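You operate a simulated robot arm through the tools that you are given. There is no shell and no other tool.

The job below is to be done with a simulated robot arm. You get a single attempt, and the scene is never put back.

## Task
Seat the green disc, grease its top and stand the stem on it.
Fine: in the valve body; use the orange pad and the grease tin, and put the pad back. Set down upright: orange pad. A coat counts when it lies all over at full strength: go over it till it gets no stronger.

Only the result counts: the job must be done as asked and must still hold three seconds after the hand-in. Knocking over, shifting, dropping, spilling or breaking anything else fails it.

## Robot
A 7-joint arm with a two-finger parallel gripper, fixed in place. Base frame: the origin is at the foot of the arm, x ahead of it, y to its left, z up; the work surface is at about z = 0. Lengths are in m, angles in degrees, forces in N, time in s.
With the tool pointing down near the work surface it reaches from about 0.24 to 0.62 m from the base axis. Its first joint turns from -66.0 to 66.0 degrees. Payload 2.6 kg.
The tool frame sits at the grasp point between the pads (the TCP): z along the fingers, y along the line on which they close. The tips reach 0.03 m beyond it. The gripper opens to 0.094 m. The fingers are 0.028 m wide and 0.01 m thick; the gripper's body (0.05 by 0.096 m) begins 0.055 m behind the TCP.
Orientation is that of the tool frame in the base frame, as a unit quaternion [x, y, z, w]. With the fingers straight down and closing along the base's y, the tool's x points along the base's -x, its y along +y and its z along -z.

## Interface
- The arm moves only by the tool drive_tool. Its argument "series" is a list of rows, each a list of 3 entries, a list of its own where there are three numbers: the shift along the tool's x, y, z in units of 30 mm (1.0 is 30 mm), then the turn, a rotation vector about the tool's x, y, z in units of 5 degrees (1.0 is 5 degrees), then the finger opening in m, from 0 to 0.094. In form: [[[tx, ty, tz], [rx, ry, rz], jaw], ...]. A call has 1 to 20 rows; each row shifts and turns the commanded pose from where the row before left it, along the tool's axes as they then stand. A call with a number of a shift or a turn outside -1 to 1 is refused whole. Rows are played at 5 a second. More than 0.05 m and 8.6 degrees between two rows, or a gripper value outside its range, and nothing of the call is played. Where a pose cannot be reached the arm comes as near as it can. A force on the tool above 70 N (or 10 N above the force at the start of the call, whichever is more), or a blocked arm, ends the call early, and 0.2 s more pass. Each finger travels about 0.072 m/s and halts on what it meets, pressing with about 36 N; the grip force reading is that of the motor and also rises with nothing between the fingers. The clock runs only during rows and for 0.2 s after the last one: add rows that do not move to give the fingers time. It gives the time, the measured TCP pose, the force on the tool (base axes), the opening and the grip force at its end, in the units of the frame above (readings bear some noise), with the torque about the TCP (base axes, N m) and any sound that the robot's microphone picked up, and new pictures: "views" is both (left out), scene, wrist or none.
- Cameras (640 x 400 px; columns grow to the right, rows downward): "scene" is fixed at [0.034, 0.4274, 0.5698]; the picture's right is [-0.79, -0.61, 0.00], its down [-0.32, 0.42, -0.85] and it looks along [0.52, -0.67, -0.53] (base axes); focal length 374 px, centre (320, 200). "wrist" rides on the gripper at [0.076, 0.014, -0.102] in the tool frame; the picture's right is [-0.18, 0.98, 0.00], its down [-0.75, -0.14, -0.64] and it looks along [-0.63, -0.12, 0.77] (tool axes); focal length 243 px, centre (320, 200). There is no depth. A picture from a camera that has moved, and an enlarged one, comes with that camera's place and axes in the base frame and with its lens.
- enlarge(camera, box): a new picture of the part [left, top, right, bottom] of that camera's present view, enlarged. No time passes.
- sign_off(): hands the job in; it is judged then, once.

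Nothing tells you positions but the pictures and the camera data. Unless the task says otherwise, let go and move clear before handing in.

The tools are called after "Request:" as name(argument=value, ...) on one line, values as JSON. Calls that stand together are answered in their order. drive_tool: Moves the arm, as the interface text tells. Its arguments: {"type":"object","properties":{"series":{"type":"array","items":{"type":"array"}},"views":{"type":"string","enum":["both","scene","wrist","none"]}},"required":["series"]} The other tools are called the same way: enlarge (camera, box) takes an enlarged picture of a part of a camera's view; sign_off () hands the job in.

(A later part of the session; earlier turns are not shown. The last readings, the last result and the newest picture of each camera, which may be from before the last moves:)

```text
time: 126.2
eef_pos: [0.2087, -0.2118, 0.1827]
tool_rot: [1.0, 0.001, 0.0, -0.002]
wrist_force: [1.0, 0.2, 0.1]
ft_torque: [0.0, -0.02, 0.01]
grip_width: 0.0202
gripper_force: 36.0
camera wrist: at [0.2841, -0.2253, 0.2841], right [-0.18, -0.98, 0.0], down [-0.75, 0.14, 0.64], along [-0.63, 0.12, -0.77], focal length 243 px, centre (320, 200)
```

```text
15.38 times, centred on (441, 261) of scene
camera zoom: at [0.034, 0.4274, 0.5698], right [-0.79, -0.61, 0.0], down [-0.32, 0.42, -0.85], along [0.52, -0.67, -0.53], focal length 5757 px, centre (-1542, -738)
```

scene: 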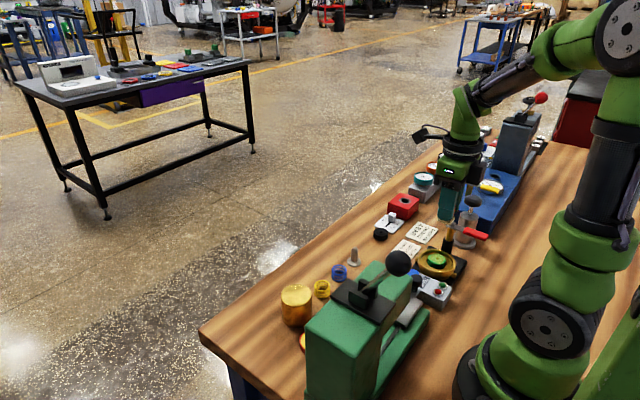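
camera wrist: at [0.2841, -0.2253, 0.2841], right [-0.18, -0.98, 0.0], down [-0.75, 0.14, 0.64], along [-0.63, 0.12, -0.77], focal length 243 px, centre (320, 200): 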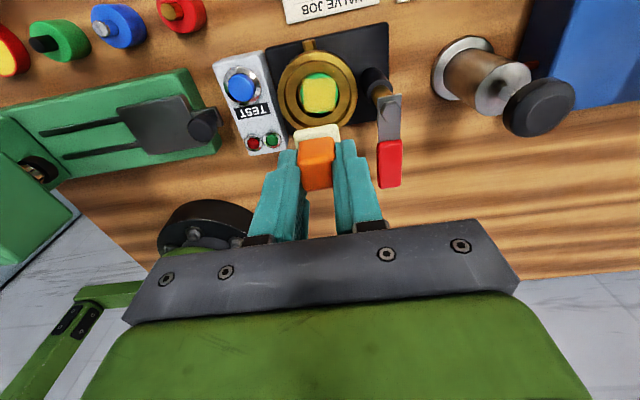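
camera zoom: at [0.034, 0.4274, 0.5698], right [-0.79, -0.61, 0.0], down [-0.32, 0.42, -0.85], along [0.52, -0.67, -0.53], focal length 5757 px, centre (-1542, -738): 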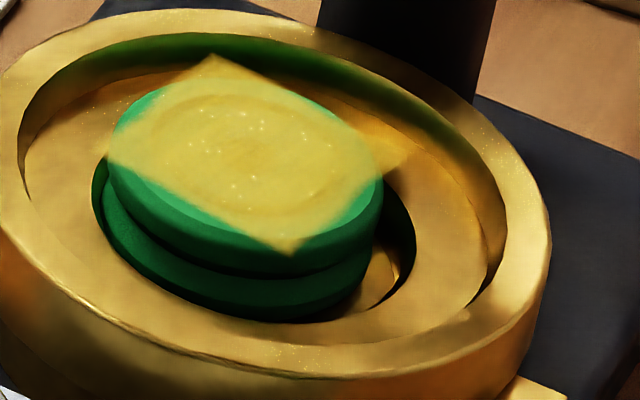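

The coat looks unchanged after that press. To be sure it is truly at full strength and not just an empty pad, I'll reload once more and go over it again.

Request:
drive_tool(series=[[[0, 0, -0.6], [0, 0, 0], 0.015], [[0.793, -0.902, 0], [0, 0, 0], 0.015], [[0.793, -0.902, 0], [0, 0, 0], 0.015], [[0.793, -0.902, 0], [0, 0, 0], 0.015], [[0.793, -0.902, 0], [0, 0, 0], 0.015], [[0, 0, 0], [0, 0, -1], 0.015], [[0, 0, 0], [0, 0, -1], 0.015], [[0.169, -0.937, 0], [0, 0, 0], 0.015], [[0.169, -0.937, 0], [0, 0, 0], 0.015], [[0.169, -0.937, 0], [0, 0, 0], 0.015], [[0.169, -0.937, 0], [0, 0, 0], 0.015], [[0.169, -0.937, 0], [0, 0, 0], 0.015], [[0.169, -0.937, 0], [0, 0, 0], 0.015], [[0.169, -0.937, 0], [0, 0, 0], 0.015], [[0, 0, 0.9], [0, 0, 0], 0.015], [[0, 0, 1], [0, 0, 0], 0.015], [[0, 0, 1], [0, 0, 0], 0.015], [[0, 0, 1], [0, 0, 0], 0.015], [[0, 0, 0], [0, 0, 0], 0.015]], views="wrist")

Request:
enlarge(camera="wrist", box=[240, 60, 400, 200])

```text
time: 130.2
eef_pos: [0.3025, 0.0969, 0.0825]
tool_rot: [0.996, 0.088, 0.002, 0.0]
wrist_force: [0.5, 0.7, 0.0]
ft_torque: [-0.03, -0.01, 0.01]
grip_width: 0.0202
gripper_force: 35.9
camera wrist: at [0.3803, 0.0965, 0.185], right [-0.01, -1.0, 0.0], down [-0.77, 0.01, 0.64], along [-0.64, 0.01, -0.77], focal length 243 px, centre (320, 200)
```

wrist: 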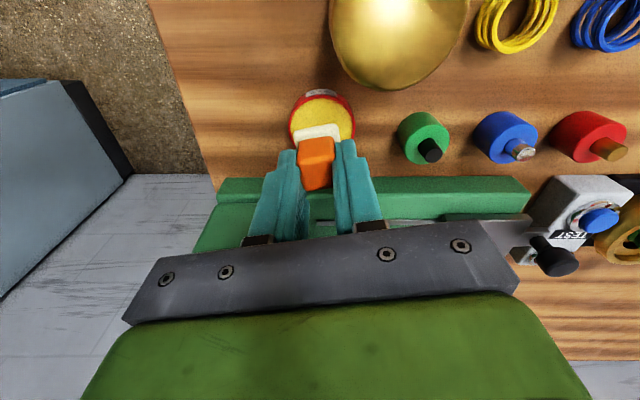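

```text
2.86 times, centred on (320, 130) of wrist
camera zoom: at [0.3803, 0.0965, 0.185], right [-0.01, -1.0, 0.0], down [-0.77, 0.01, 0.64], along [-0.64, 0.01, -0.77], focal length 693 px, centre (320, 400)
```

zoom: 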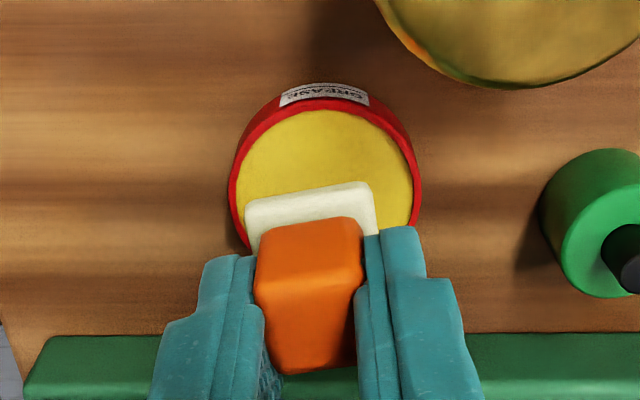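

Request:
drive_tool(series=[[[0, 0, 0.5], [0, 0, 0], 0.015], [[0, 0, 0.3], [0, 0, 0], 0.015], [[0, 0, 0.08], [0, 0, 0], 0.015], [[0, 0, 0.03], [0, 0, 0], 0.015], [[0, 0, 0], [0, 0, 0], 0.015], [[0, 0, 0], [0, 0, 0], 0.015], [[0, 0, 0], [0, 0, 0], 0.015], [[0, 0, 0], [0, 0, 0], 0.015], [[0, 0, 0], [0, 0, 0], 0.015], [[0, 0, 0], [0, 0, 0], 0.015]], views="none")

Request:
drive_tool(series=[[[0, 0, -0.11], [0, 0, 0], 0.015], [[0, 0, -0.7], [0, 0, 0], 0.015], [[0, 0, -1], [0, 0, 0], 0.015], [[0, 0, -1], [0, 0, 0], 0.015], [[0, 0, -1], [0, 0, 0], 0.015], [[0, 0, -1], [0, 0, 0], 0.015], [[-0.169, 0.937, 0], [0, 0, 0], 0.015], [[-0.169, 0.937, 0], [0, 0, 0], 0.015], [[-0.169, 0.937, 0], [0, 0, 0], 0.015], [[-0.169, 0.937, 0], [0, 0, 0], 0.015], [[-0.169, 0.937, 0], [0, 0, 0], 0.015], [[-0.169, 0.937, 0], [0, 0, 0], 0.015], [[-0.169, 0.937, 0], [0, 0, 0], 0.015], [[0, 0, 0], [0, 0, 1], 0.015], [[0, 0, 0], [0, 0, 1], 0.015], [[-0.793, 0.902, 0], [0, 0, 0], 0.015], [[-0.793, 0.902, 0], [0, 0, 0], 0.015], [[-0.793, 0.902, 0], [0, 0, 0], 0.015], [[-0.793, 0.902, 0], [0, 0, 0], 0.015], [[0, 0, 0.6], [0, 0, 0], 0.015]], views="wrist")

Request:
enlarge(camera="wrist", box=[270, 50, 370, 200])

```text
time: 132.4
eef_pos: [0.3039, 0.0959, 0.0565]
tool_rot: [0.996, 0.088, 0.001, 0.0]
wrist_force: [0.6, 0.3, 2.7]
ft_torque: [0.04, -0.02, 0.01]
grip_width: 0.0203
gripper_force: 35.1
```

```text
time: 136.6
eef_pos: [0.2077, -0.2129, 0.1817]
tool_rot: [1.0, 0.002, 0.001, -0.002]
wrist_force: [0.2, -0.3, 0.1]
ft_torque: [0.01, 0.05, -0.02]
grip_width: 0.0204
gripper_force: 36.0
camera wrist: at [0.2843, -0.2252, 0.2835], right [-0.18, -0.98, 0.0], down [-0.75, 0.14, 0.64], along [-0.63, 0.12, -0.77], focal length 243 px, centre (320, 200)
```

wrist: 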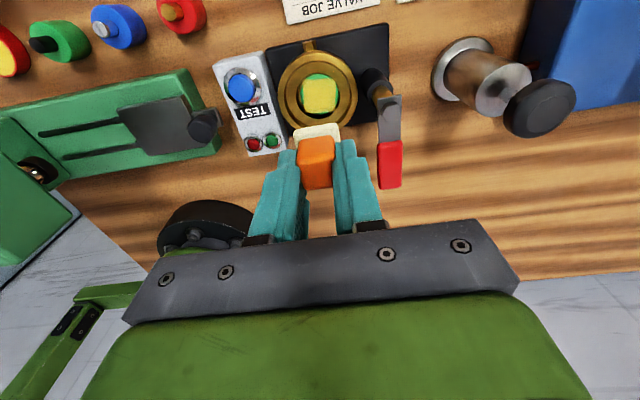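

```text
2.67 times, centred on (320, 125) of wrist
camera zoom: at [0.2843, -0.2252, 0.2835], right [-0.18, -0.98, 0.0], down [-0.75, 0.14, 0.64], along [-0.63, 0.12, -0.77], focal length 647 px, centre (320, 400)
```

zoom: 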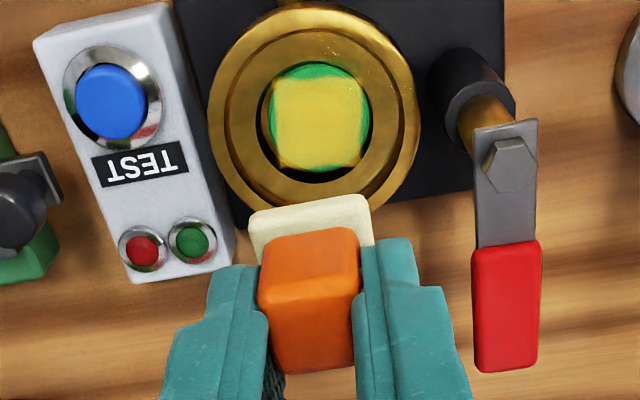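

Back over the valve with a fresh load. Pressing at centre firmly (re-centred +1.4 mm).

Request:
drive_tool(series=[[[0.047, 0, 1], [0, 0, 0], 0.015], [[0, 0, 1], [0, 0, 0], 0.015], [[0, 0, 1], [0, 0, 0], 0.015], [[0, 0, 0.2], [0, 0, 0], 0.015], [[0, 0, 0.08], [0, 0, 0], 0.015], [[0, 0, 0.04], [0, 0, 0], 0.015], [[0, 0, 0.02], [0, 0, 0], 0.015], [[0, 0, 0], [0, 0, 0], 0.015]], views="none")

Request:
drive_tool(series=[[[0, 0, 0], [0, 0, 0], 0.015], [[0, 0, -0.14], [0, 0, 0], 0.015], [[0.167, -0.167, 0], [0, 0, 0], 0.015], [[0, 0, 0.14], [0, 0, 0], 0.015], [[0, 0, 0], [0, 0, 0], 0.015], [[0, 0, 0], [0, 0, 0], 0.015]], views="none")

```text
time: 138.4
eef_pos: [0.2106, -0.2119, 0.0812]
tool_rot: [1.0, 0.002, 0.002, 0.001]
wrist_force: [-3.8, 5.1, 32.1]
ft_torque: [0.26, 0.04, 0.01]
grip_width: 0.0202
gripper_force: 36.4
```

```text
time: 139.8
eef_pos: [0.2147, -0.208, 0.0822]
tool_rot: [1.0, 0.001, 0.001, 0.0]
wrist_force: [-4.7, 5.4, 33.5]
ft_torque: [0.15, 0.24, -0.05]
grip_width: 0.0206
gripper_force: 36.2
```

Contact forces are good (~33 N). Continuing with the other three offset positions.

Request:
drive_tool(series=[[[0, 0, -0.14], [0, 0, 0], 0.015], [[0, 0.333, 0], [0, 0, 0], 0.015], [[0, 0, 0.14], [0, 0, 0], 0.015], [[0, 0, 0], [0, 0, 0], 0.015], [[0, 0, 0], [0, 0, 0], 0.015], [[0, 0, -0.14], [0, 0, 0], 0.015], [[-0.333, 0, 0], [0, 0, 0], 0.015], [[0, 0, 0.14], [0, 0, 0], 0.015], [[0, 0, 0], [0, 0, 0], 0.015], [[0, 0, 0], [0, 0, 0], 0.015], [[0, 0, -0.14], [0, 0, 0], 0.015], [[0, -0.333, 0], [0, 0, 0], 0.015], [[0, 0, 0.14], [0, 0, 0], 0.015], [[0, 0, 0], [0, 0, 0], 0.015], [[0, 0, 0], [0, 0, 0], 0.015]], views="none")

Request:
drive_tool(series=[[[0, 0, -0.14], [0, 0, 0], 0.015], [[0.167, 0.167, -0.2], [0, 0, 0], 0.015], [[0, 0, -1], [0, 0, 0], 0.015], [[0, 0, -1], [0, 0, 0], 0.015], [[0, 0, -1], [0, 0, 0], 0.015], [[0, 0, 0], [0, 0, 0], 0.015]], views="wrist")

Request:
enlarge(camera="wrist", box=[295, 65, 345, 125])

Request:
enlarge(camera="scene", box=[428, 248, 454, 274])

```text
time: 143.0
eef_pos: [0.2045, -0.2066, 0.0812]
tool_rot: [1.0, 0.001, 0.002, 0.0]
wrist_force: [-5.2, 2.7, 30.9]
ft_torque: [0.06, -0.02, 0.03]
grip_width: 0.0205
gripper_force: 35.5
```

```text
time: 144.4
eef_pos: [0.2097, -0.211, 0.1811]
tool_rot: [1.0, 0.001, 0.0, -0.001]
wrist_force: [-0.6, -0.5, -1.2]
ft_torque: [-0.02, 0.01, 0.01]
grip_width: 0.0206
gripper_force: 35.7
camera wrist: at [0.2848, -0.2256, 0.2834], right [-0.18, -0.98, 0.0], down [-0.75, 0.14, 0.64], along [-0.63, 0.12, -0.77], focal length 243 px, centre (320, 200)
```

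wrist: 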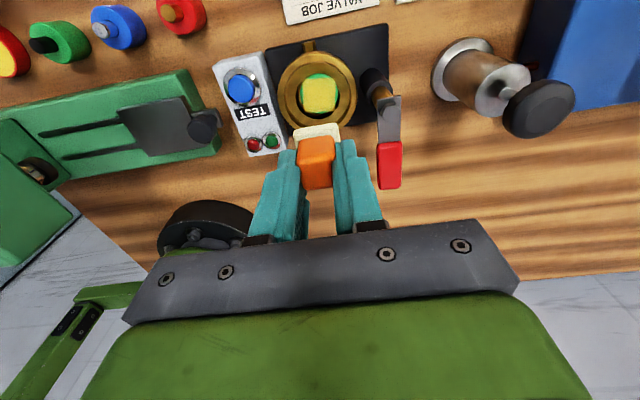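

```text
6.67 times, centred on (320, 95) of wrist
camera zoom: at [0.2848, -0.2256, 0.2834], right [-0.18, -0.98, 0.0], down [-0.75, 0.14, 0.64], along [-0.63, 0.12, -0.77], focal length 1618 px, centre (320, 900)
```

zoom: 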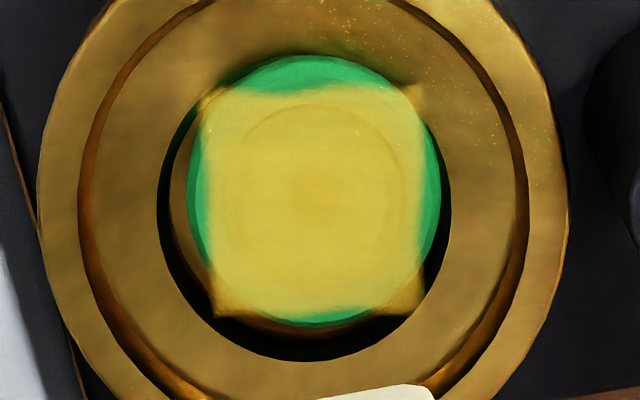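

```text
15.38 times, centred on (441, 261) of scene
camera zoom: at [0.034, 0.4274, 0.5698], right [-0.79, -0.61, 0.0], down [-0.32, 0.42, -0.85], along [0.52, -0.67, -0.53], focal length 5757 px, centre (-1542, -738)
```

zoom: 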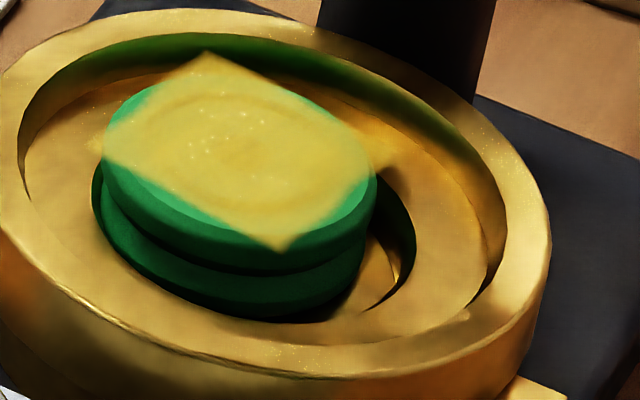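

With a fresh load the coat looks exactly the same, so it is at full strength. Now I'll return the pad to its spot, compensating for its ~5 mm slide in the grip.

Request:
drive_tool(series=[[[0.919, -0.549, 0], [0, 0, 0], 0.015], [[0.919, -0.549, 0], [0, 0, 0], 0.015], [[0.919, -0.549, 0], [0, 0, 0], 0.015], [[0, 0, 1], [0, 0, 0], 0.015], [[0, 0, 1], [0, 0, 0], 0.015], [[0, 0, 1], [0, 0, 0], 0.015], [[0, 0, 0.8], [0, 0, 0], 0.015], [[0, 0, 0], [0, 0, 0], 0.015], [[0, 0, 0], [0, 0, 0], 0.015]], views="both")

Request:
enlarge(camera="wrist", box=[240, 60, 400, 210])

Request:
enlarge(camera="scene", box=[360, 200, 450, 290])

```text
time: 146.4
eef_pos: [0.2912, -0.1628, 0.0678]
tool_rot: [1.0, 0.001, 0.0, 0.0]
wrist_force: [0.8, 0.6, 0.6]
ft_torque: [-0.03, 0.0, 0.02]
grip_width: 0.0204
gripper_force: 35.8
camera wrist: at [0.3672, -0.1757, 0.1698], right [-0.18, -0.98, 0.0], down [-0.75, 0.14, 0.64], along [-0.63, 0.12, -0.77], focal length 243 px, centre (320, 200)
```

scene: 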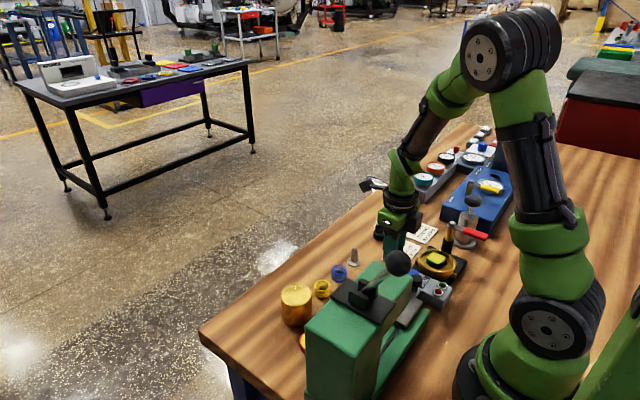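
wrist: 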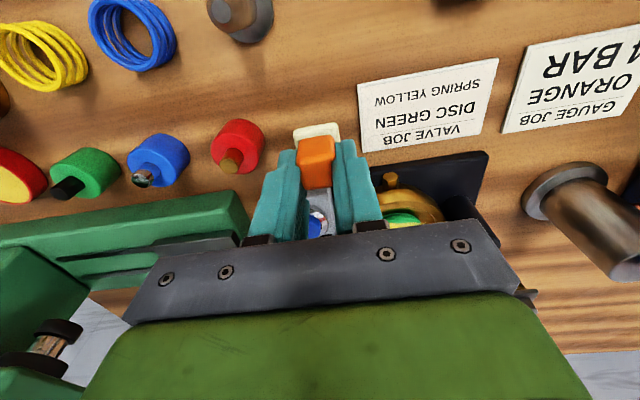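

```text
2.67 times, centred on (320, 135) of wrist
camera zoom: at [0.3672, -0.1757, 0.1698], right [-0.18, -0.98, 0.0], down [-0.75, 0.14, 0.64], along [-0.63, 0.12, -0.77], focal length 647 px, centre (320, 373)
```

zoom: 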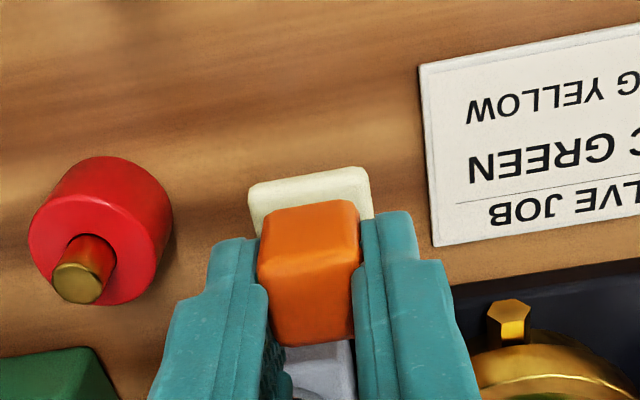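

```text
4.44 times, centred on (405, 245) of scene
camera zoom: at [0.034, 0.4274, 0.5698], right [-0.79, -0.61, 0.0], down [-0.32, 0.42, -0.85], along [0.52, -0.67, -0.53], focal length 1663 px, centre (-58, 0)
```

zoom: 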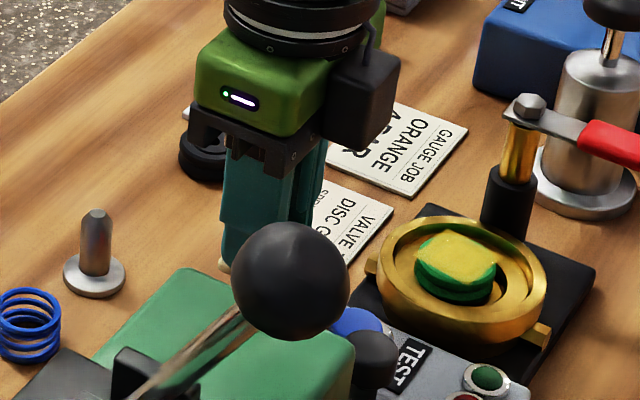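

Over the home spot now. Lowering gently until the pad touches the bench.

Request:
drive_tool(series=[[[0, 0, 0.4], [0, 0, 0], 0.015], [[0, 0, 0.27], [0, 0, 0], 0.015], [[0, 0, 0.13], [0, 0, 0], 0.015], [[0, 0, 0], [0, 0, 0], 0.015]], views="none")

Request:
drive_tool(series=[[[0, 0, 0.04], [0, 0, 0], 0.015], [[0, 0, 0], [0, 0, 0], 0.015]], views="none")

Request:
drive_tool(series=[[[0, 0, 0.04], [0, 0, 0], 0.015], [[0, 0, 0], [0, 0, 0], 0.015]], views="none")

```text
time: 147.4
eef_pos: [0.2919, -0.1626, 0.0437]
tool_rot: [1.0, 0.002, -0.001, 0.0]
wrist_force: [0.1, -0.4, 0.1]
ft_torque: [0.03, 0.03, -0.06]
grip_width: 0.0204
gripper_force: 35.8
```

```text
time: 148.0
eef_pos: [0.2913, -0.1626, 0.0425]
tool_rot: [1.0, 0.001, 0.0, 0.001]
wrist_force: [0.4, 0.4, -0.8]
ft_torque: [-0.01, 0.01, -0.02]
grip_width: 0.0205
gripper_force: 35.2
```

```text
time: 148.6
eef_pos: [0.292, -0.1629, 0.0406]
tool_rot: [1.0, 0.002, 0.001, 0.0]
wrist_force: [-0.8, -0.2, -0.4]
ft_torque: [0.01, -0.03, 0.0]
grip_width: 0.0207
gripper_force: 36.1
```

Request:
drive_tool(series=[[[0, 0, 0.03], [0, 0, 0], 0.015], [[0, 0, 0], [0, 0, 0], 0.015]], views="none")

Request:
drive_tool(series=[[[0, 0, 0.03], [0, 0, 0], 0.015], [[0, 0, 0], [0, 0, 0], 0.015]], views="wrist")

Request:
enlarge(camera="wrist", box=[240, 80, 400, 220])

```text
time: 149.2
eef_pos: [0.2913, -0.1625, 0.041]
tool_rot: [1.0, 0.0, 0.001, 0.0]
wrist_force: [-2.3, 0.1, 9.4]
ft_torque: [0.01, 0.04, -0.02]
grip_width: 0.0203
gripper_force: 35.8
```

```text
time: 149.8
eef_pos: [0.2928, -0.1636, 0.0396]
tool_rot: [1.0, 0.001, 0.002, 0.0]
wrist_force: [-4.7, 3.1, 30.2]
ft_torque: [0.1, -0.01, 0.01]
grip_width: 0.0203
gripper_force: 36.4
camera wrist: at [0.3686, -0.1757, 0.1428], right [-0.18, -0.98, 0.0], down [-0.76, 0.14, 0.64], along [-0.63, 0.12, -0.77], focal length 243 px, centre (320, 200)
```

wrist: 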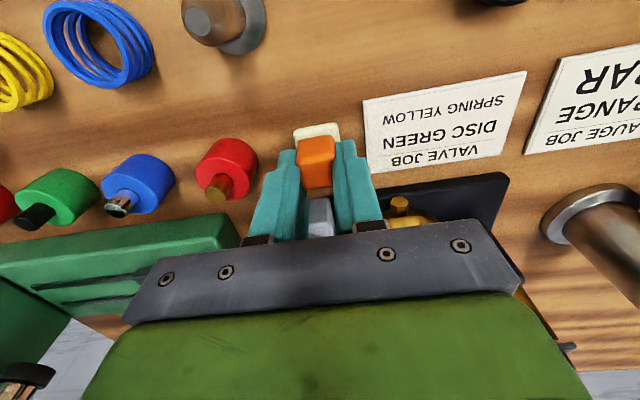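

```text
2.86 times, centred on (320, 150) of wrist
camera zoom: at [0.3686, -0.1757, 0.1428], right [-0.18, -0.98, 0.0], down [-0.76, 0.14, 0.64], along [-0.63, 0.12, -0.77], focal length 693 px, centre (320, 343)
```

zoom: 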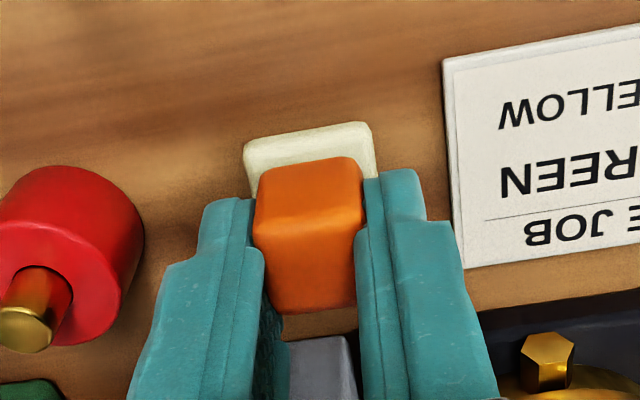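

The pad is on the bench. I'll ease off, open, and rise clear.

Request:
drive_tool(series=[[[0, 0, -0.04], [0, 0, 0], 0.015], [[0, 0, 0], [0, 0, 0], 0.03], [[0, 0, 0], [0, 0, 0], 0.038], [[0, 0, 0], [0, 0, 0], 0.038], [[0, 0, -0.3], [0, 0, 0], 0.038], [[0, 0, -1], [0, 0, 0], 0.038], [[0, 0, -1], [0, 0, 0], 0.04], [[0, 0, -1], [0, 0, 0], 0.06], [[0, 0, -1], [0, 0, 0], 0.094], [[0, 0, -0.7], [0, 0, 0], 0.094], [[0, 0, 0], [0, 0, 0], 0.094]], views="both")

Request:
enlarge(camera="wrist", box=[250, 40, 430, 200])

Request:
enlarge(camera="scene", box=[380, 220, 480, 300])

```text
time: 152.2
eef_pos: [0.2922, -0.1624, 0.1914]
tool_rot: [1.0, 0.001, 0.001, 0.0]
wrist_force: [0.1, -0.7, -0.3]
ft_torque: [0.0, 0.02, 0.04]
grip_width: 0.0942
gripper_force: 0.2
camera wrist: at [0.369, -0.1756, 0.2931], right [-0.18, -0.98, 0.0], down [-0.75, 0.14, 0.64], along [-0.63, 0.12, -0.77], focal length 243 px, centre (320, 200)
```

scene: 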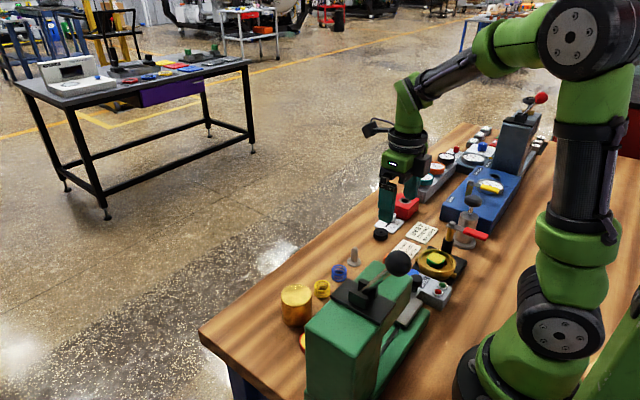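
wrist: 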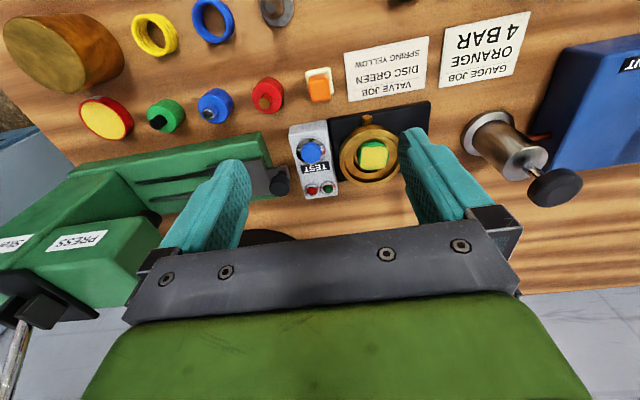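

```text
2.50 times, centred on (340, 120) of wrist
camera zoom: at [0.369, -0.1756, 0.2931], right [-0.18, -0.98, 0.0], down [-0.75, 0.14, 0.64], along [-0.63, 0.12, -0.77], focal length 606 px, centre (270, 400)
```

zoom: 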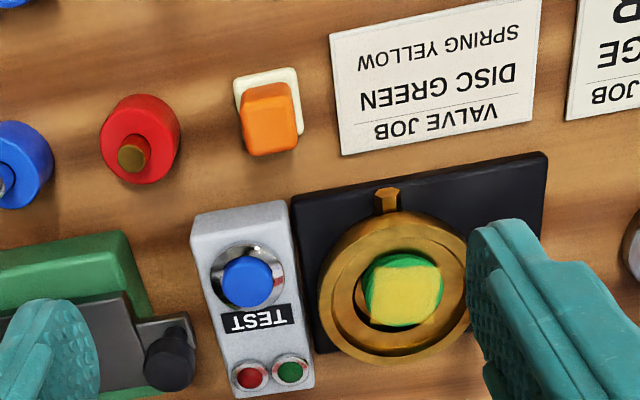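

```text
5.00 times, centred on (430, 260) of scene
camera zoom: at [0.034, 0.4274, 0.5698], right [-0.79, -0.61, 0.0], down [-0.32, 0.42, -0.85], along [0.52, -0.67, -0.53], focal length 1871 px, centre (-230, -100)
```

zoom: 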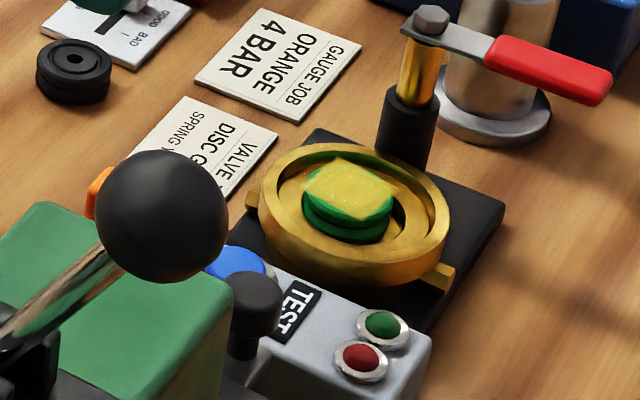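

The pad stands upright back at its original spot (≈(0.298,-0.1625)). Next I rotate back to 90° yaw and go over the valve to check the disc's centring before placing the stem.

Request:
drive_tool(series=[[[0, 0, 0], [0, 0, -1], 0.094], [[0, 0, 0], [0, 0, -1], 0.094], [[0, 0, 0], [0, 0, -1], 0.094], [[0, 0, 0], [0, 0, -1], 0.094], [[0, 0, 0], [0, 0, -1], 0.094], [[0, 0, 0], [0, 0, -1], 0.094], [[0, 0, 0], [0, 0, -1], 0.094], [[0, 0, 0], [0, 0, -1], 0.094], [[0, 0, 0], [0, 0, -1], 0.094], [[0, 0, 0], [0, 0, -1], 0.094], [[0, 0, 0], [0, 0, -1], 0.094], [[0, 0, 0], [0, 0, -1], 0.094], [[0, 0, 0], [0, 0, -1], 0.094], [[0, 0, 0], [0, 0, -1], 0.094], [[0, 0, 0], [0, 0, -1], 0.094], [[0, 0, 0], [0, 0, -1], 0.094], [[0, 0, 0], [0, 0, -1], 0.094], [[0, 0, 0], [0, 0, -1], 0.094], [[0, 0, 0], [0, 0, 0], 0.094]], views="none")

Request:
drive_tool(series=[[[-0.546, -0.916, 0], [0, 0, 0], 0.094], [[-0.546, -0.916, 0], [0, 0, 0], 0.094], [[-0.546, -0.916, 0], [0, 0, 0], 0.094], [[0, 0, 0.6], [0, 0, 0], 0.094], [[0, 0, 0.5], [0, 0, 0], 0.094], [[0, 0, 0], [0, 0, 0], 0.094], [[0, 0, 0], [0, 0, 0], 0.094]], views="both")

Request:
enlarge(camera="wrist", box=[255, 50, 395, 170])

```text
time: 156.2
eef_pos: [0.2918, -0.1617, 0.1908]
tool_rot: [0.706, 0.708, 0.001, 0.001]
wrist_force: [-0.9, -0.2, -0.1]
ft_torque: [0.0, -0.02, 0.0]
grip_width: 0.094
gripper_force: 0.0
```

```text
time: 157.8
eef_pos: [0.2095, -0.2123, 0.1576]
tool_rot: [0.707, 0.708, 0.001, 0.0]
wrist_force: [-0.7, 0.6, -0.2]
ft_torque: [0.02, -0.01, -0.01]
grip_width: 0.0936
gripper_force: 0.0
camera wrist: at [0.2233, -0.1344, 0.2595], right [0.98, -0.18, 0.0], down [-0.14, -0.75, 0.64], along [-0.12, -0.63, -0.77], focal length 243 px, centre (320, 200)
```

scene: 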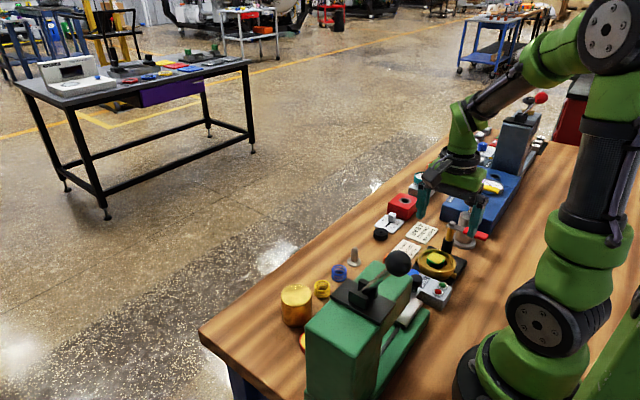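
wrist: 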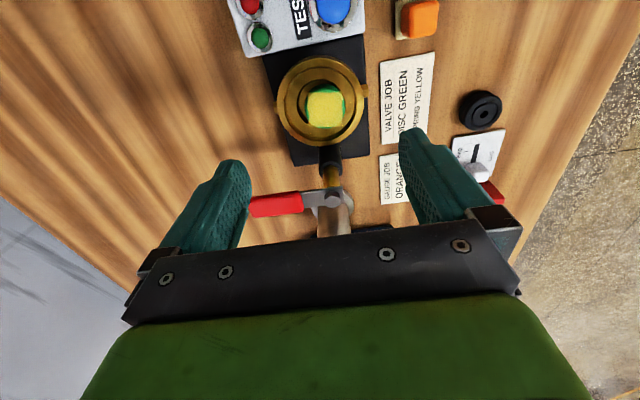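

```text
3.33 times, centred on (325, 110) of wrist
camera zoom: at [0.2233, -0.1344, 0.2595], right [0.98, -0.18, 0.0], down [-0.14, -0.75, 0.64], along [-0.12, -0.63, -0.77], focal length 809 px, centre (303, 500)
```

zoom: 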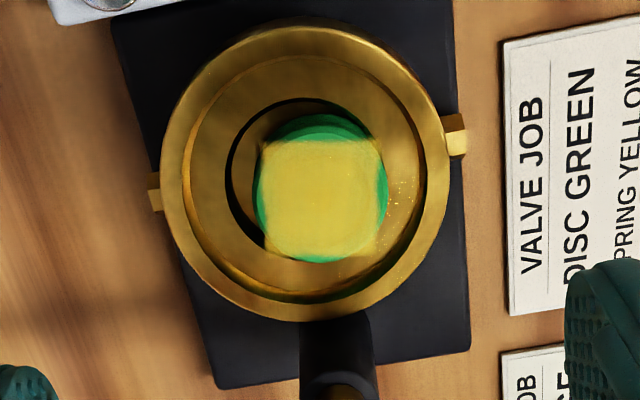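

The disc sits flat in the recess but biased about 4 mm toward +x within its clearance. I'll pick up the stem now and use it to ease the disc toward centre when placing it; moving above the stem to check alignment.

Request:
drive_tool(series=[[[0.447, 0.887, 0], [0, 0, 0], 0.094], [[0.447, 0.887, 0], [0, 0, 0], 0.094], [[0.447, 0.887, 0], [0, 0, 0], 0.094], [[0.447, 0.887, 0], [0, 0, 0], 0.094], [[0.447, 0.887, 0], [0, 0, 0], 0.094], [[0.447, 0.887, 0], [0, 0, 0], 0.094], [[0, 0, 0], [0, 0, 0], 0.094], [[0, 0, 0], [0, 0, 0], 0.094]], views="both")

Request:
enlarge(camera="wrist", box=[250, 40, 390, 170])

Request:
enlarge(camera="scene", box=[325, 230, 385, 290])

```text
time: 159.6
eef_pos: [0.37, -0.1292, 0.1575]
tool_rot: [0.707, 0.708, 0.002, 0.0]
wrist_force: [0.0, -0.2, 0.2]
ft_torque: [-0.01, -0.01, -0.02]
grip_width: 0.094
gripper_force: 0.1
camera wrist: at [0.3836, -0.0531, 0.2596], right [0.98, -0.18, 0.0], down [-0.14, -0.75, 0.64], along [-0.12, -0.63, -0.77], focal length 243 px, centre (320, 200)
```

scene: 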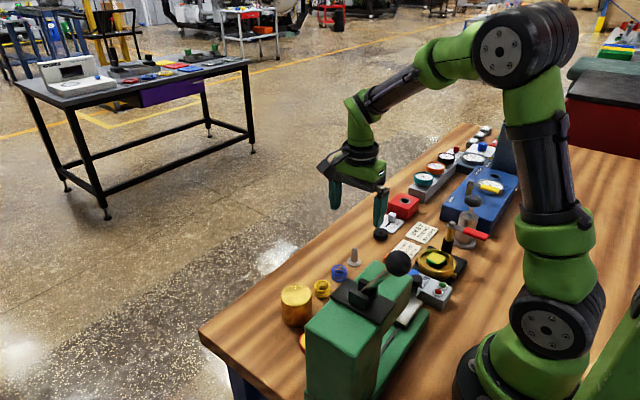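
wrist: 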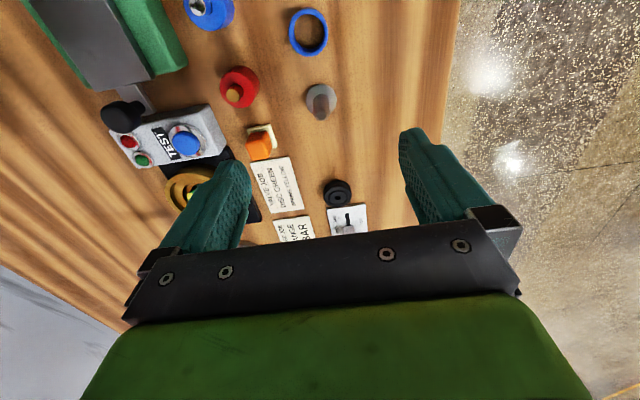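

```text
3.08 times, centred on (320, 105) of wrist
camera zoom: at [0.3836, -0.0531, 0.2596], right [0.98, -0.18, 0.0], down [-0.14, -0.75, 0.64], along [-0.12, -0.63, -0.77], focal length 746 px, centre (320, 492)
```

zoom: 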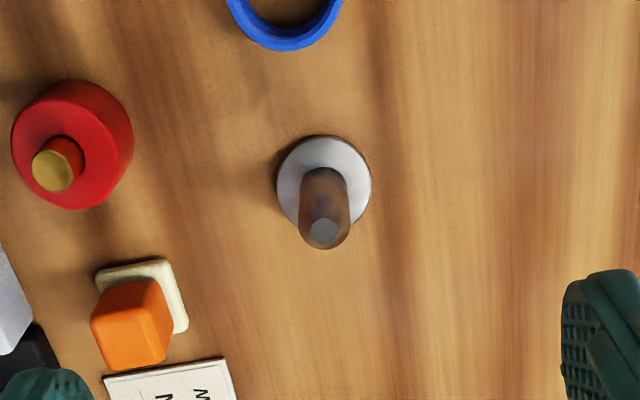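

```text
6.67 times, centred on (355, 260) of scene
camera zoom: at [0.034, 0.4274, 0.5698], right [-0.79, -0.61, 0.0], down [-0.32, 0.42, -0.85], along [0.52, -0.67, -0.53], focal length 2495 px, centre (87, -200)
```

zoom: 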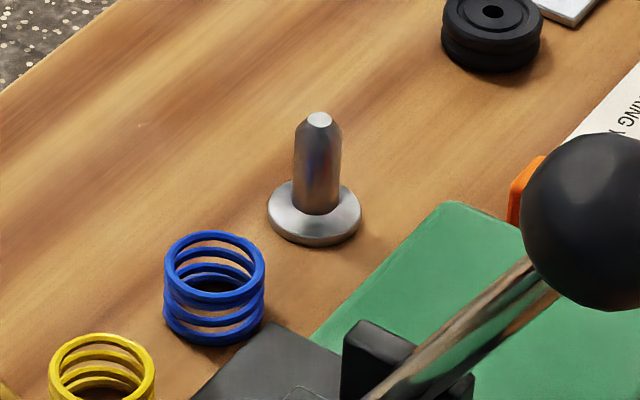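

The stem is at about (0.370, -0.132), ~48 mm tall with a 16 mm shaft and 30 mm flange. I'll adjust by 1–2 mm, descend and grip the shaft.

Request:
drive_tool(series=[[[-0.047, 0.017, 0], [0, 0, 0], 0.06], [[0, 0, 1], [0, 0, 0], 0.05], [[0, 0, 0.8], [0, 0, 0], 0.05], [[0, 0, 0], [0, 0, 0], 0.05], [[0, 0, 0], [0, 0, 0], 0.05]], views="wrist")

Request:
enlarge(camera="wrist", box=[240, 60, 400, 200])

```text
time: 160.8
eef_pos: [0.3696, -0.132, 0.104]
tool_rot: [0.706, 0.708, -0.001, 0.0]
wrist_force: [-0.1, -0.5, -0.5]
ft_torque: [0.02, 0.0, -0.02]
grip_width: 0.0499
gripper_force: 0.1
camera wrist: at [0.3835, -0.0553, 0.2055], right [0.98, -0.18, 0.0], down [-0.14, -0.75, 0.64], along [-0.12, -0.63, -0.77], focal length 243 px, centre (320, 200)
```

wrist: 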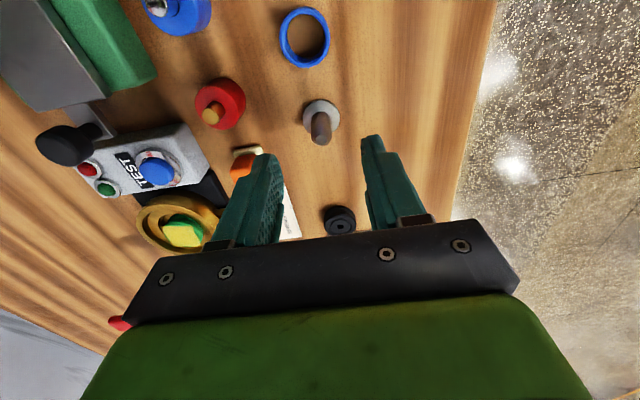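

```text
2.86 times, centred on (320, 130) of wrist
camera zoom: at [0.3835, -0.0553, 0.2055], right [0.98, -0.18, 0.0], down [-0.14, -0.75, 0.64], along [-0.12, -0.63, -0.77], focal length 693 px, centre (320, 400)
```

zoom: 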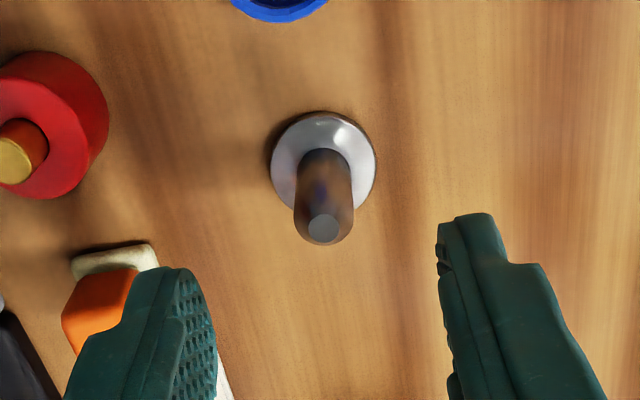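

Aligned. Descending and closing on the shaft.

Request:
drive_tool(series=[[[0, 0.02, 0.8], [0, 0, 0], 0.05], [[0, 0, 0.8], [0, 0, 0], 0.05], [[0, 0, 0.33], [0, 0, 0], 0.05], [[0, 0, 0], [0, 0, 0], 0.05], [[0, 0, 0], [0, 0, 0], 0.03], [[0, 0, 0], [0, 0, 0], 0.01], [[0, 0, 0], [0, 0, 0], 0.01], [[0, 0, 0], [0, 0, 0], 0.01]], views="both")

Request:
enlarge(camera="wrist", box=[240, 80, 400, 220])

Request:
enlarge(camera="scene", box=[320, 210, 400, 280])

```text
time: 162.6
eef_pos: [0.3691, -0.1336, 0.0464]
tool_rot: [0.707, 0.707, 0.0, 0.0]
wrist_force: [0.2, 0.2, 0.2]
ft_torque: [0.0, 0.02, 0.01]
grip_width: 0.0149
gripper_force: 35.6
camera wrist: at [0.3839, -0.0555, 0.1481], right [0.98, -0.18, 0.0], down [-0.14, -0.75, 0.64], along [-0.12, -0.63, -0.77], focal length 243 px, centre (320, 200)
```

scene: 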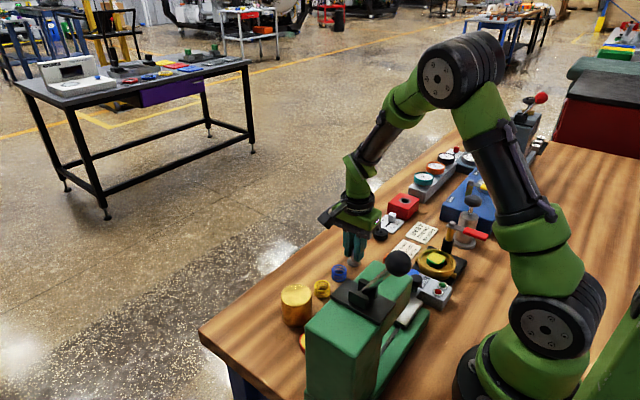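
wrist: 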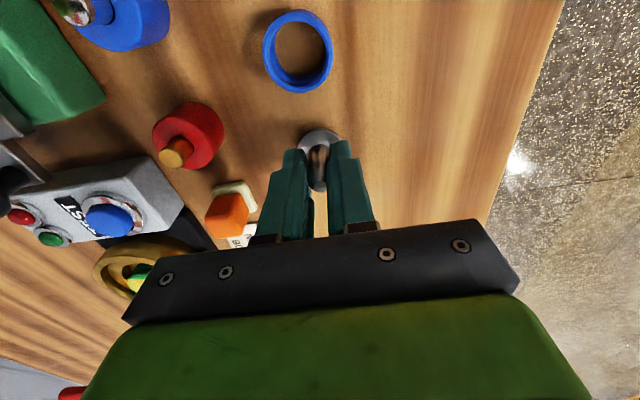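

```text
2.86 times, centred on (320, 150) of wrist
camera zoom: at [0.3839, -0.0555, 0.1481], right [0.98, -0.18, 0.0], down [-0.14, -0.75, 0.64], along [-0.12, -0.63, -0.77], focal length 693 px, centre (320, 343)
```

zoom: 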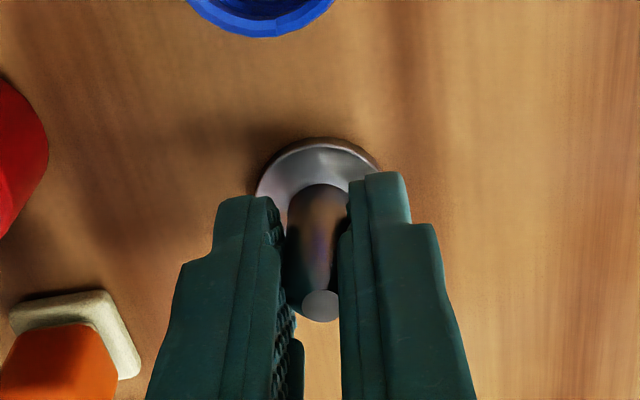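

```text
5.71 times, centred on (360, 245) of scene
camera zoom: at [0.034, 0.4274, 0.5698], right [-0.79, -0.61, 0.0], down [-0.32, 0.42, -0.85], along [0.52, -0.67, -0.53], focal length 2138 px, centre (91, -57)
```

zoom: 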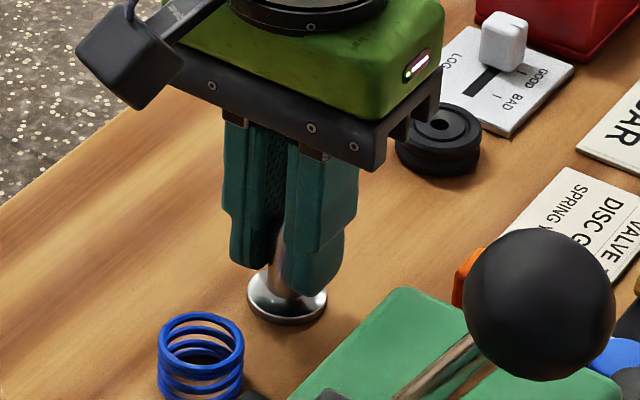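

Stem gripped at 15 mm. Lifting and carrying it to above the disc at about (0.214, -0.212).

Request:
drive_tool(series=[[[0, 0, -0.5], [0, 0, 0], 0.01], [[0, 0, -1], [0, 0, 0], 0.01], [[0, 0, -1], [0, 0, 0], 0.01], [[0, 0, -1], [0, 0, 0], 0.01], [[-0.44, -0.863, 0], [0, 0, 0], 0.01], [[-0.44, -0.863, 0], [0, 0, 0], 0.01], [[-0.44, -0.863, 0], [0, 0, 0], 0.01], [[-0.44, -0.863, 0], [0, 0, 0], 0.01], [[-0.44, -0.863, 0], [0, 0, 0], 0.01], [[-0.44, -0.862, 0], [0, 0, 0], 0.01], [[0, 0, 0], [0, 0, 0], 0.01], [[0, 0, 0], [0, 0, 0], 0.01]], views="both")

Request:
enlarge(camera="wrist", box=[240, 50, 400, 200])

Request:
enlarge(camera="scene", box=[390, 190, 490, 290])

```text
time: 165.2
eef_pos: [0.2137, -0.2119, 0.1519]
tool_rot: [0.706, 0.708, 0.001, 0.001]
wrist_force: [0.1, 0.4, -0.5]
ft_torque: [0.0, 0.01, 0.02]
grip_width: 0.0145
gripper_force: 36.0
camera wrist: at [0.2284, -0.1355, 0.2534], right [0.98, -0.18, 0.0], down [-0.14, -0.75, 0.64], along [-0.12, -0.63, -0.77], focal length 243 px, centre (320, 200)
```

scene: 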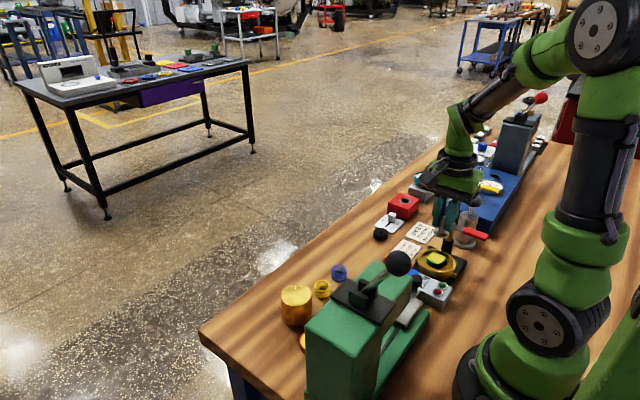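
wrist: 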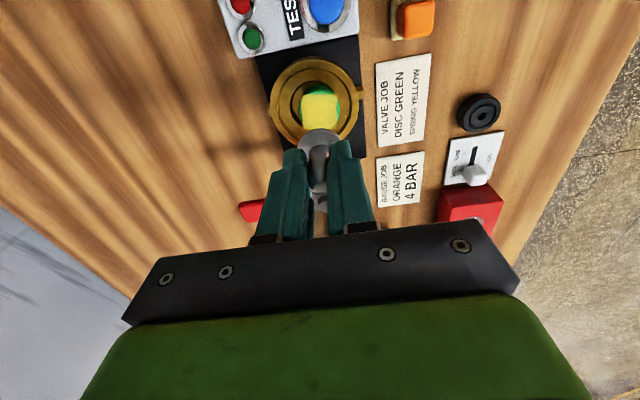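

```text
2.67 times, centred on (320, 125) of wrist
camera zoom: at [0.2284, -0.1355, 0.2534], right [0.98, -0.18, 0.0], down [-0.14, -0.75, 0.64], along [-0.12, -0.63, -0.77], focal length 647 px, centre (320, 400)
```

zoom: 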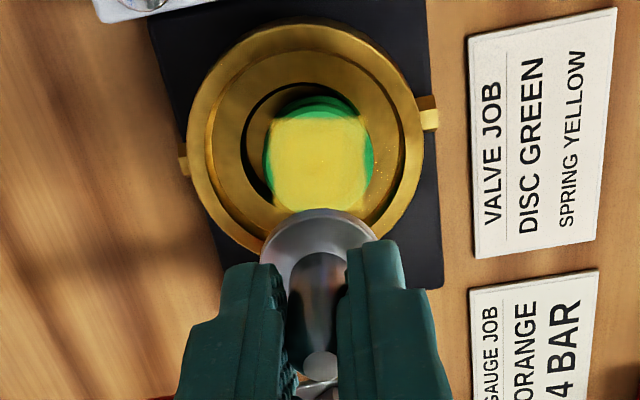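

```text
4.00 times, centred on (440, 240) of scene
camera zoom: at [0.034, 0.4273, 0.5698], right [-0.79, -0.61, 0.0], down [-0.32, 0.42, -0.85], along [0.52, -0.67, -0.53], focal length 1497 px, centre (-160, 40)
```

zoom: 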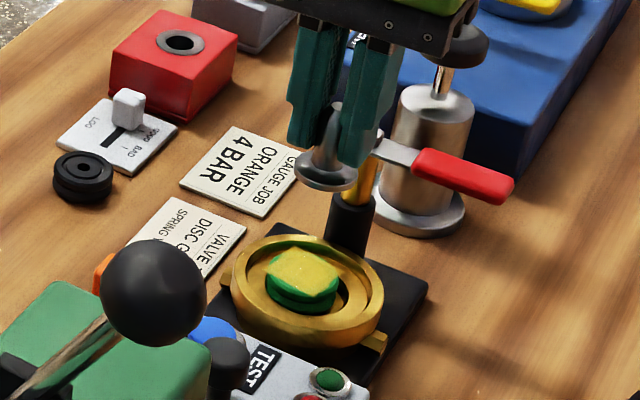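

The stem, disc and tool axis line up within about 1 mm. I'll nudge +0.8 mm in y and lower to just above the disc.

Request:
drive_tool(series=[[[0.027, 0, 0.7], [0, 0, 0], 0.01], [[0, 0, 0.7], [0, 0, 0], 0.01], [[0, 0, 0.55], [0, 0, 0], 0.01], [[0, 0, 0], [0, 0, 0], 0.01], [[0, 0, 0], [0, 0, 0], 0.01]], views="wrist")

Request:
enlarge(camera="wrist", box=[240, 70, 400, 210])

Request:
enlarge(camera="scene", box=[410, 220, 480, 285])

```text
time: 166.4
eef_pos: [0.214, -0.2108, 0.0906]
tool_rot: [0.706, 0.708, 0.0, -0.001]
wrist_force: [0.1, -0.2, -1.0]
ft_torque: [0.0, 0.0, -0.01]
grip_width: 0.0151
gripper_force: 35.6
camera wrist: at [0.2285, -0.134, 0.1941], right [0.98, -0.18, 0.0], down [-0.14, -0.75, 0.64], along [-0.12, -0.63, -0.77], focal length 243 px, centre (320, 200)
```

wrist: 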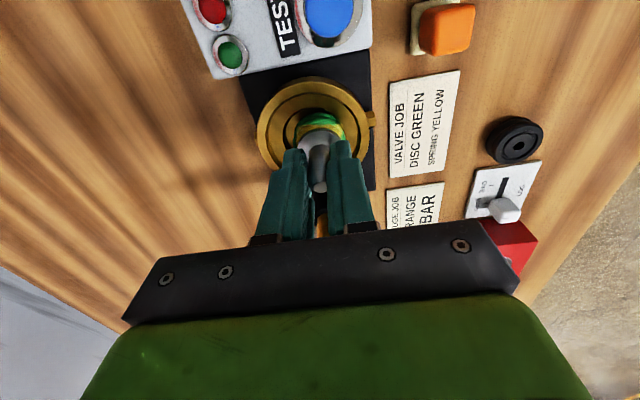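

```text
2.86 times, centred on (320, 140) of wrist
camera zoom: at [0.2285, -0.134, 0.1941], right [0.98, -0.18, 0.0], down [-0.14, -0.75, 0.64], along [-0.12, -0.63, -0.77], focal length 693 px, centre (320, 371)
```

zoom: 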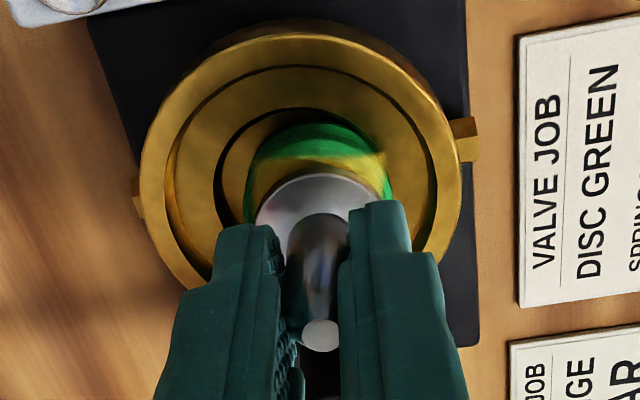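

```text
6.15 times, centred on (445, 252) of scene
camera zoom: at [0.034, 0.4273, 0.5698], right [-0.79, -0.61, 0.0], down [-0.32, 0.42, -0.85], along [0.52, -0.67, -0.53], focal length 2303 px, centre (-449, -123)
```

zoom: 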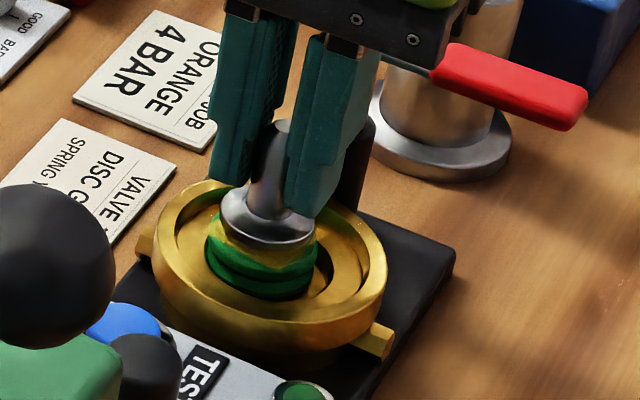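

The stem is centred over the disc a few mm above. Lowering in small steps to contact.

Request:
drive_tool(series=[[[0.015, 0.01, 0.06], [0, 0, 0], 0.01], [[0, 0, 0.04], [0, 0, 0], 0.01], [[0, 0, 0], [0, 0, 0], 0.01]], views="none")

Request:
drive_tool(series=[[[0, 0, 0.035], [0, 0, 0], 0.01], [[0, 0, 0], [0, 0, 0], 0.01]], views="none")

Request:
drive_tool(series=[[[0, 0, 0.025], [0, 0, 0], 0.01], [[0, 0, 0], [0, 0, 0], 0.01]], views="none")

```text
time: 167.2
eef_pos: [0.2155, -0.211, 0.0885]
tool_rot: [0.706, 0.709, 0.001, -0.001]
wrist_force: [-0.4, -0.4, -0.9]
ft_torque: [-0.01, 0.02, 0.01]
grip_width: 0.0146
gripper_force: 35.7
```

```text
time: 167.8
eef_pos: [0.2152, -0.2111, 0.0873]
tool_rot: [0.706, 0.708, 0.0, 0.0]
wrist_force: [0.3, 0.0, -1.7]
ft_torque: [0.0, 0.01, 0.0]
grip_width: 0.0149
gripper_force: 36.6
```

```text
time: 168.4
eef_pos: [0.2149, -0.211, 0.087]
tool_rot: [0.706, 0.708, 0.001, 0.0]
wrist_force: [-2.7, 1.2, 9.6]
ft_torque: [0.02, 0.14, -0.02]
grip_width: 0.0146
gripper_force: 35.6
```

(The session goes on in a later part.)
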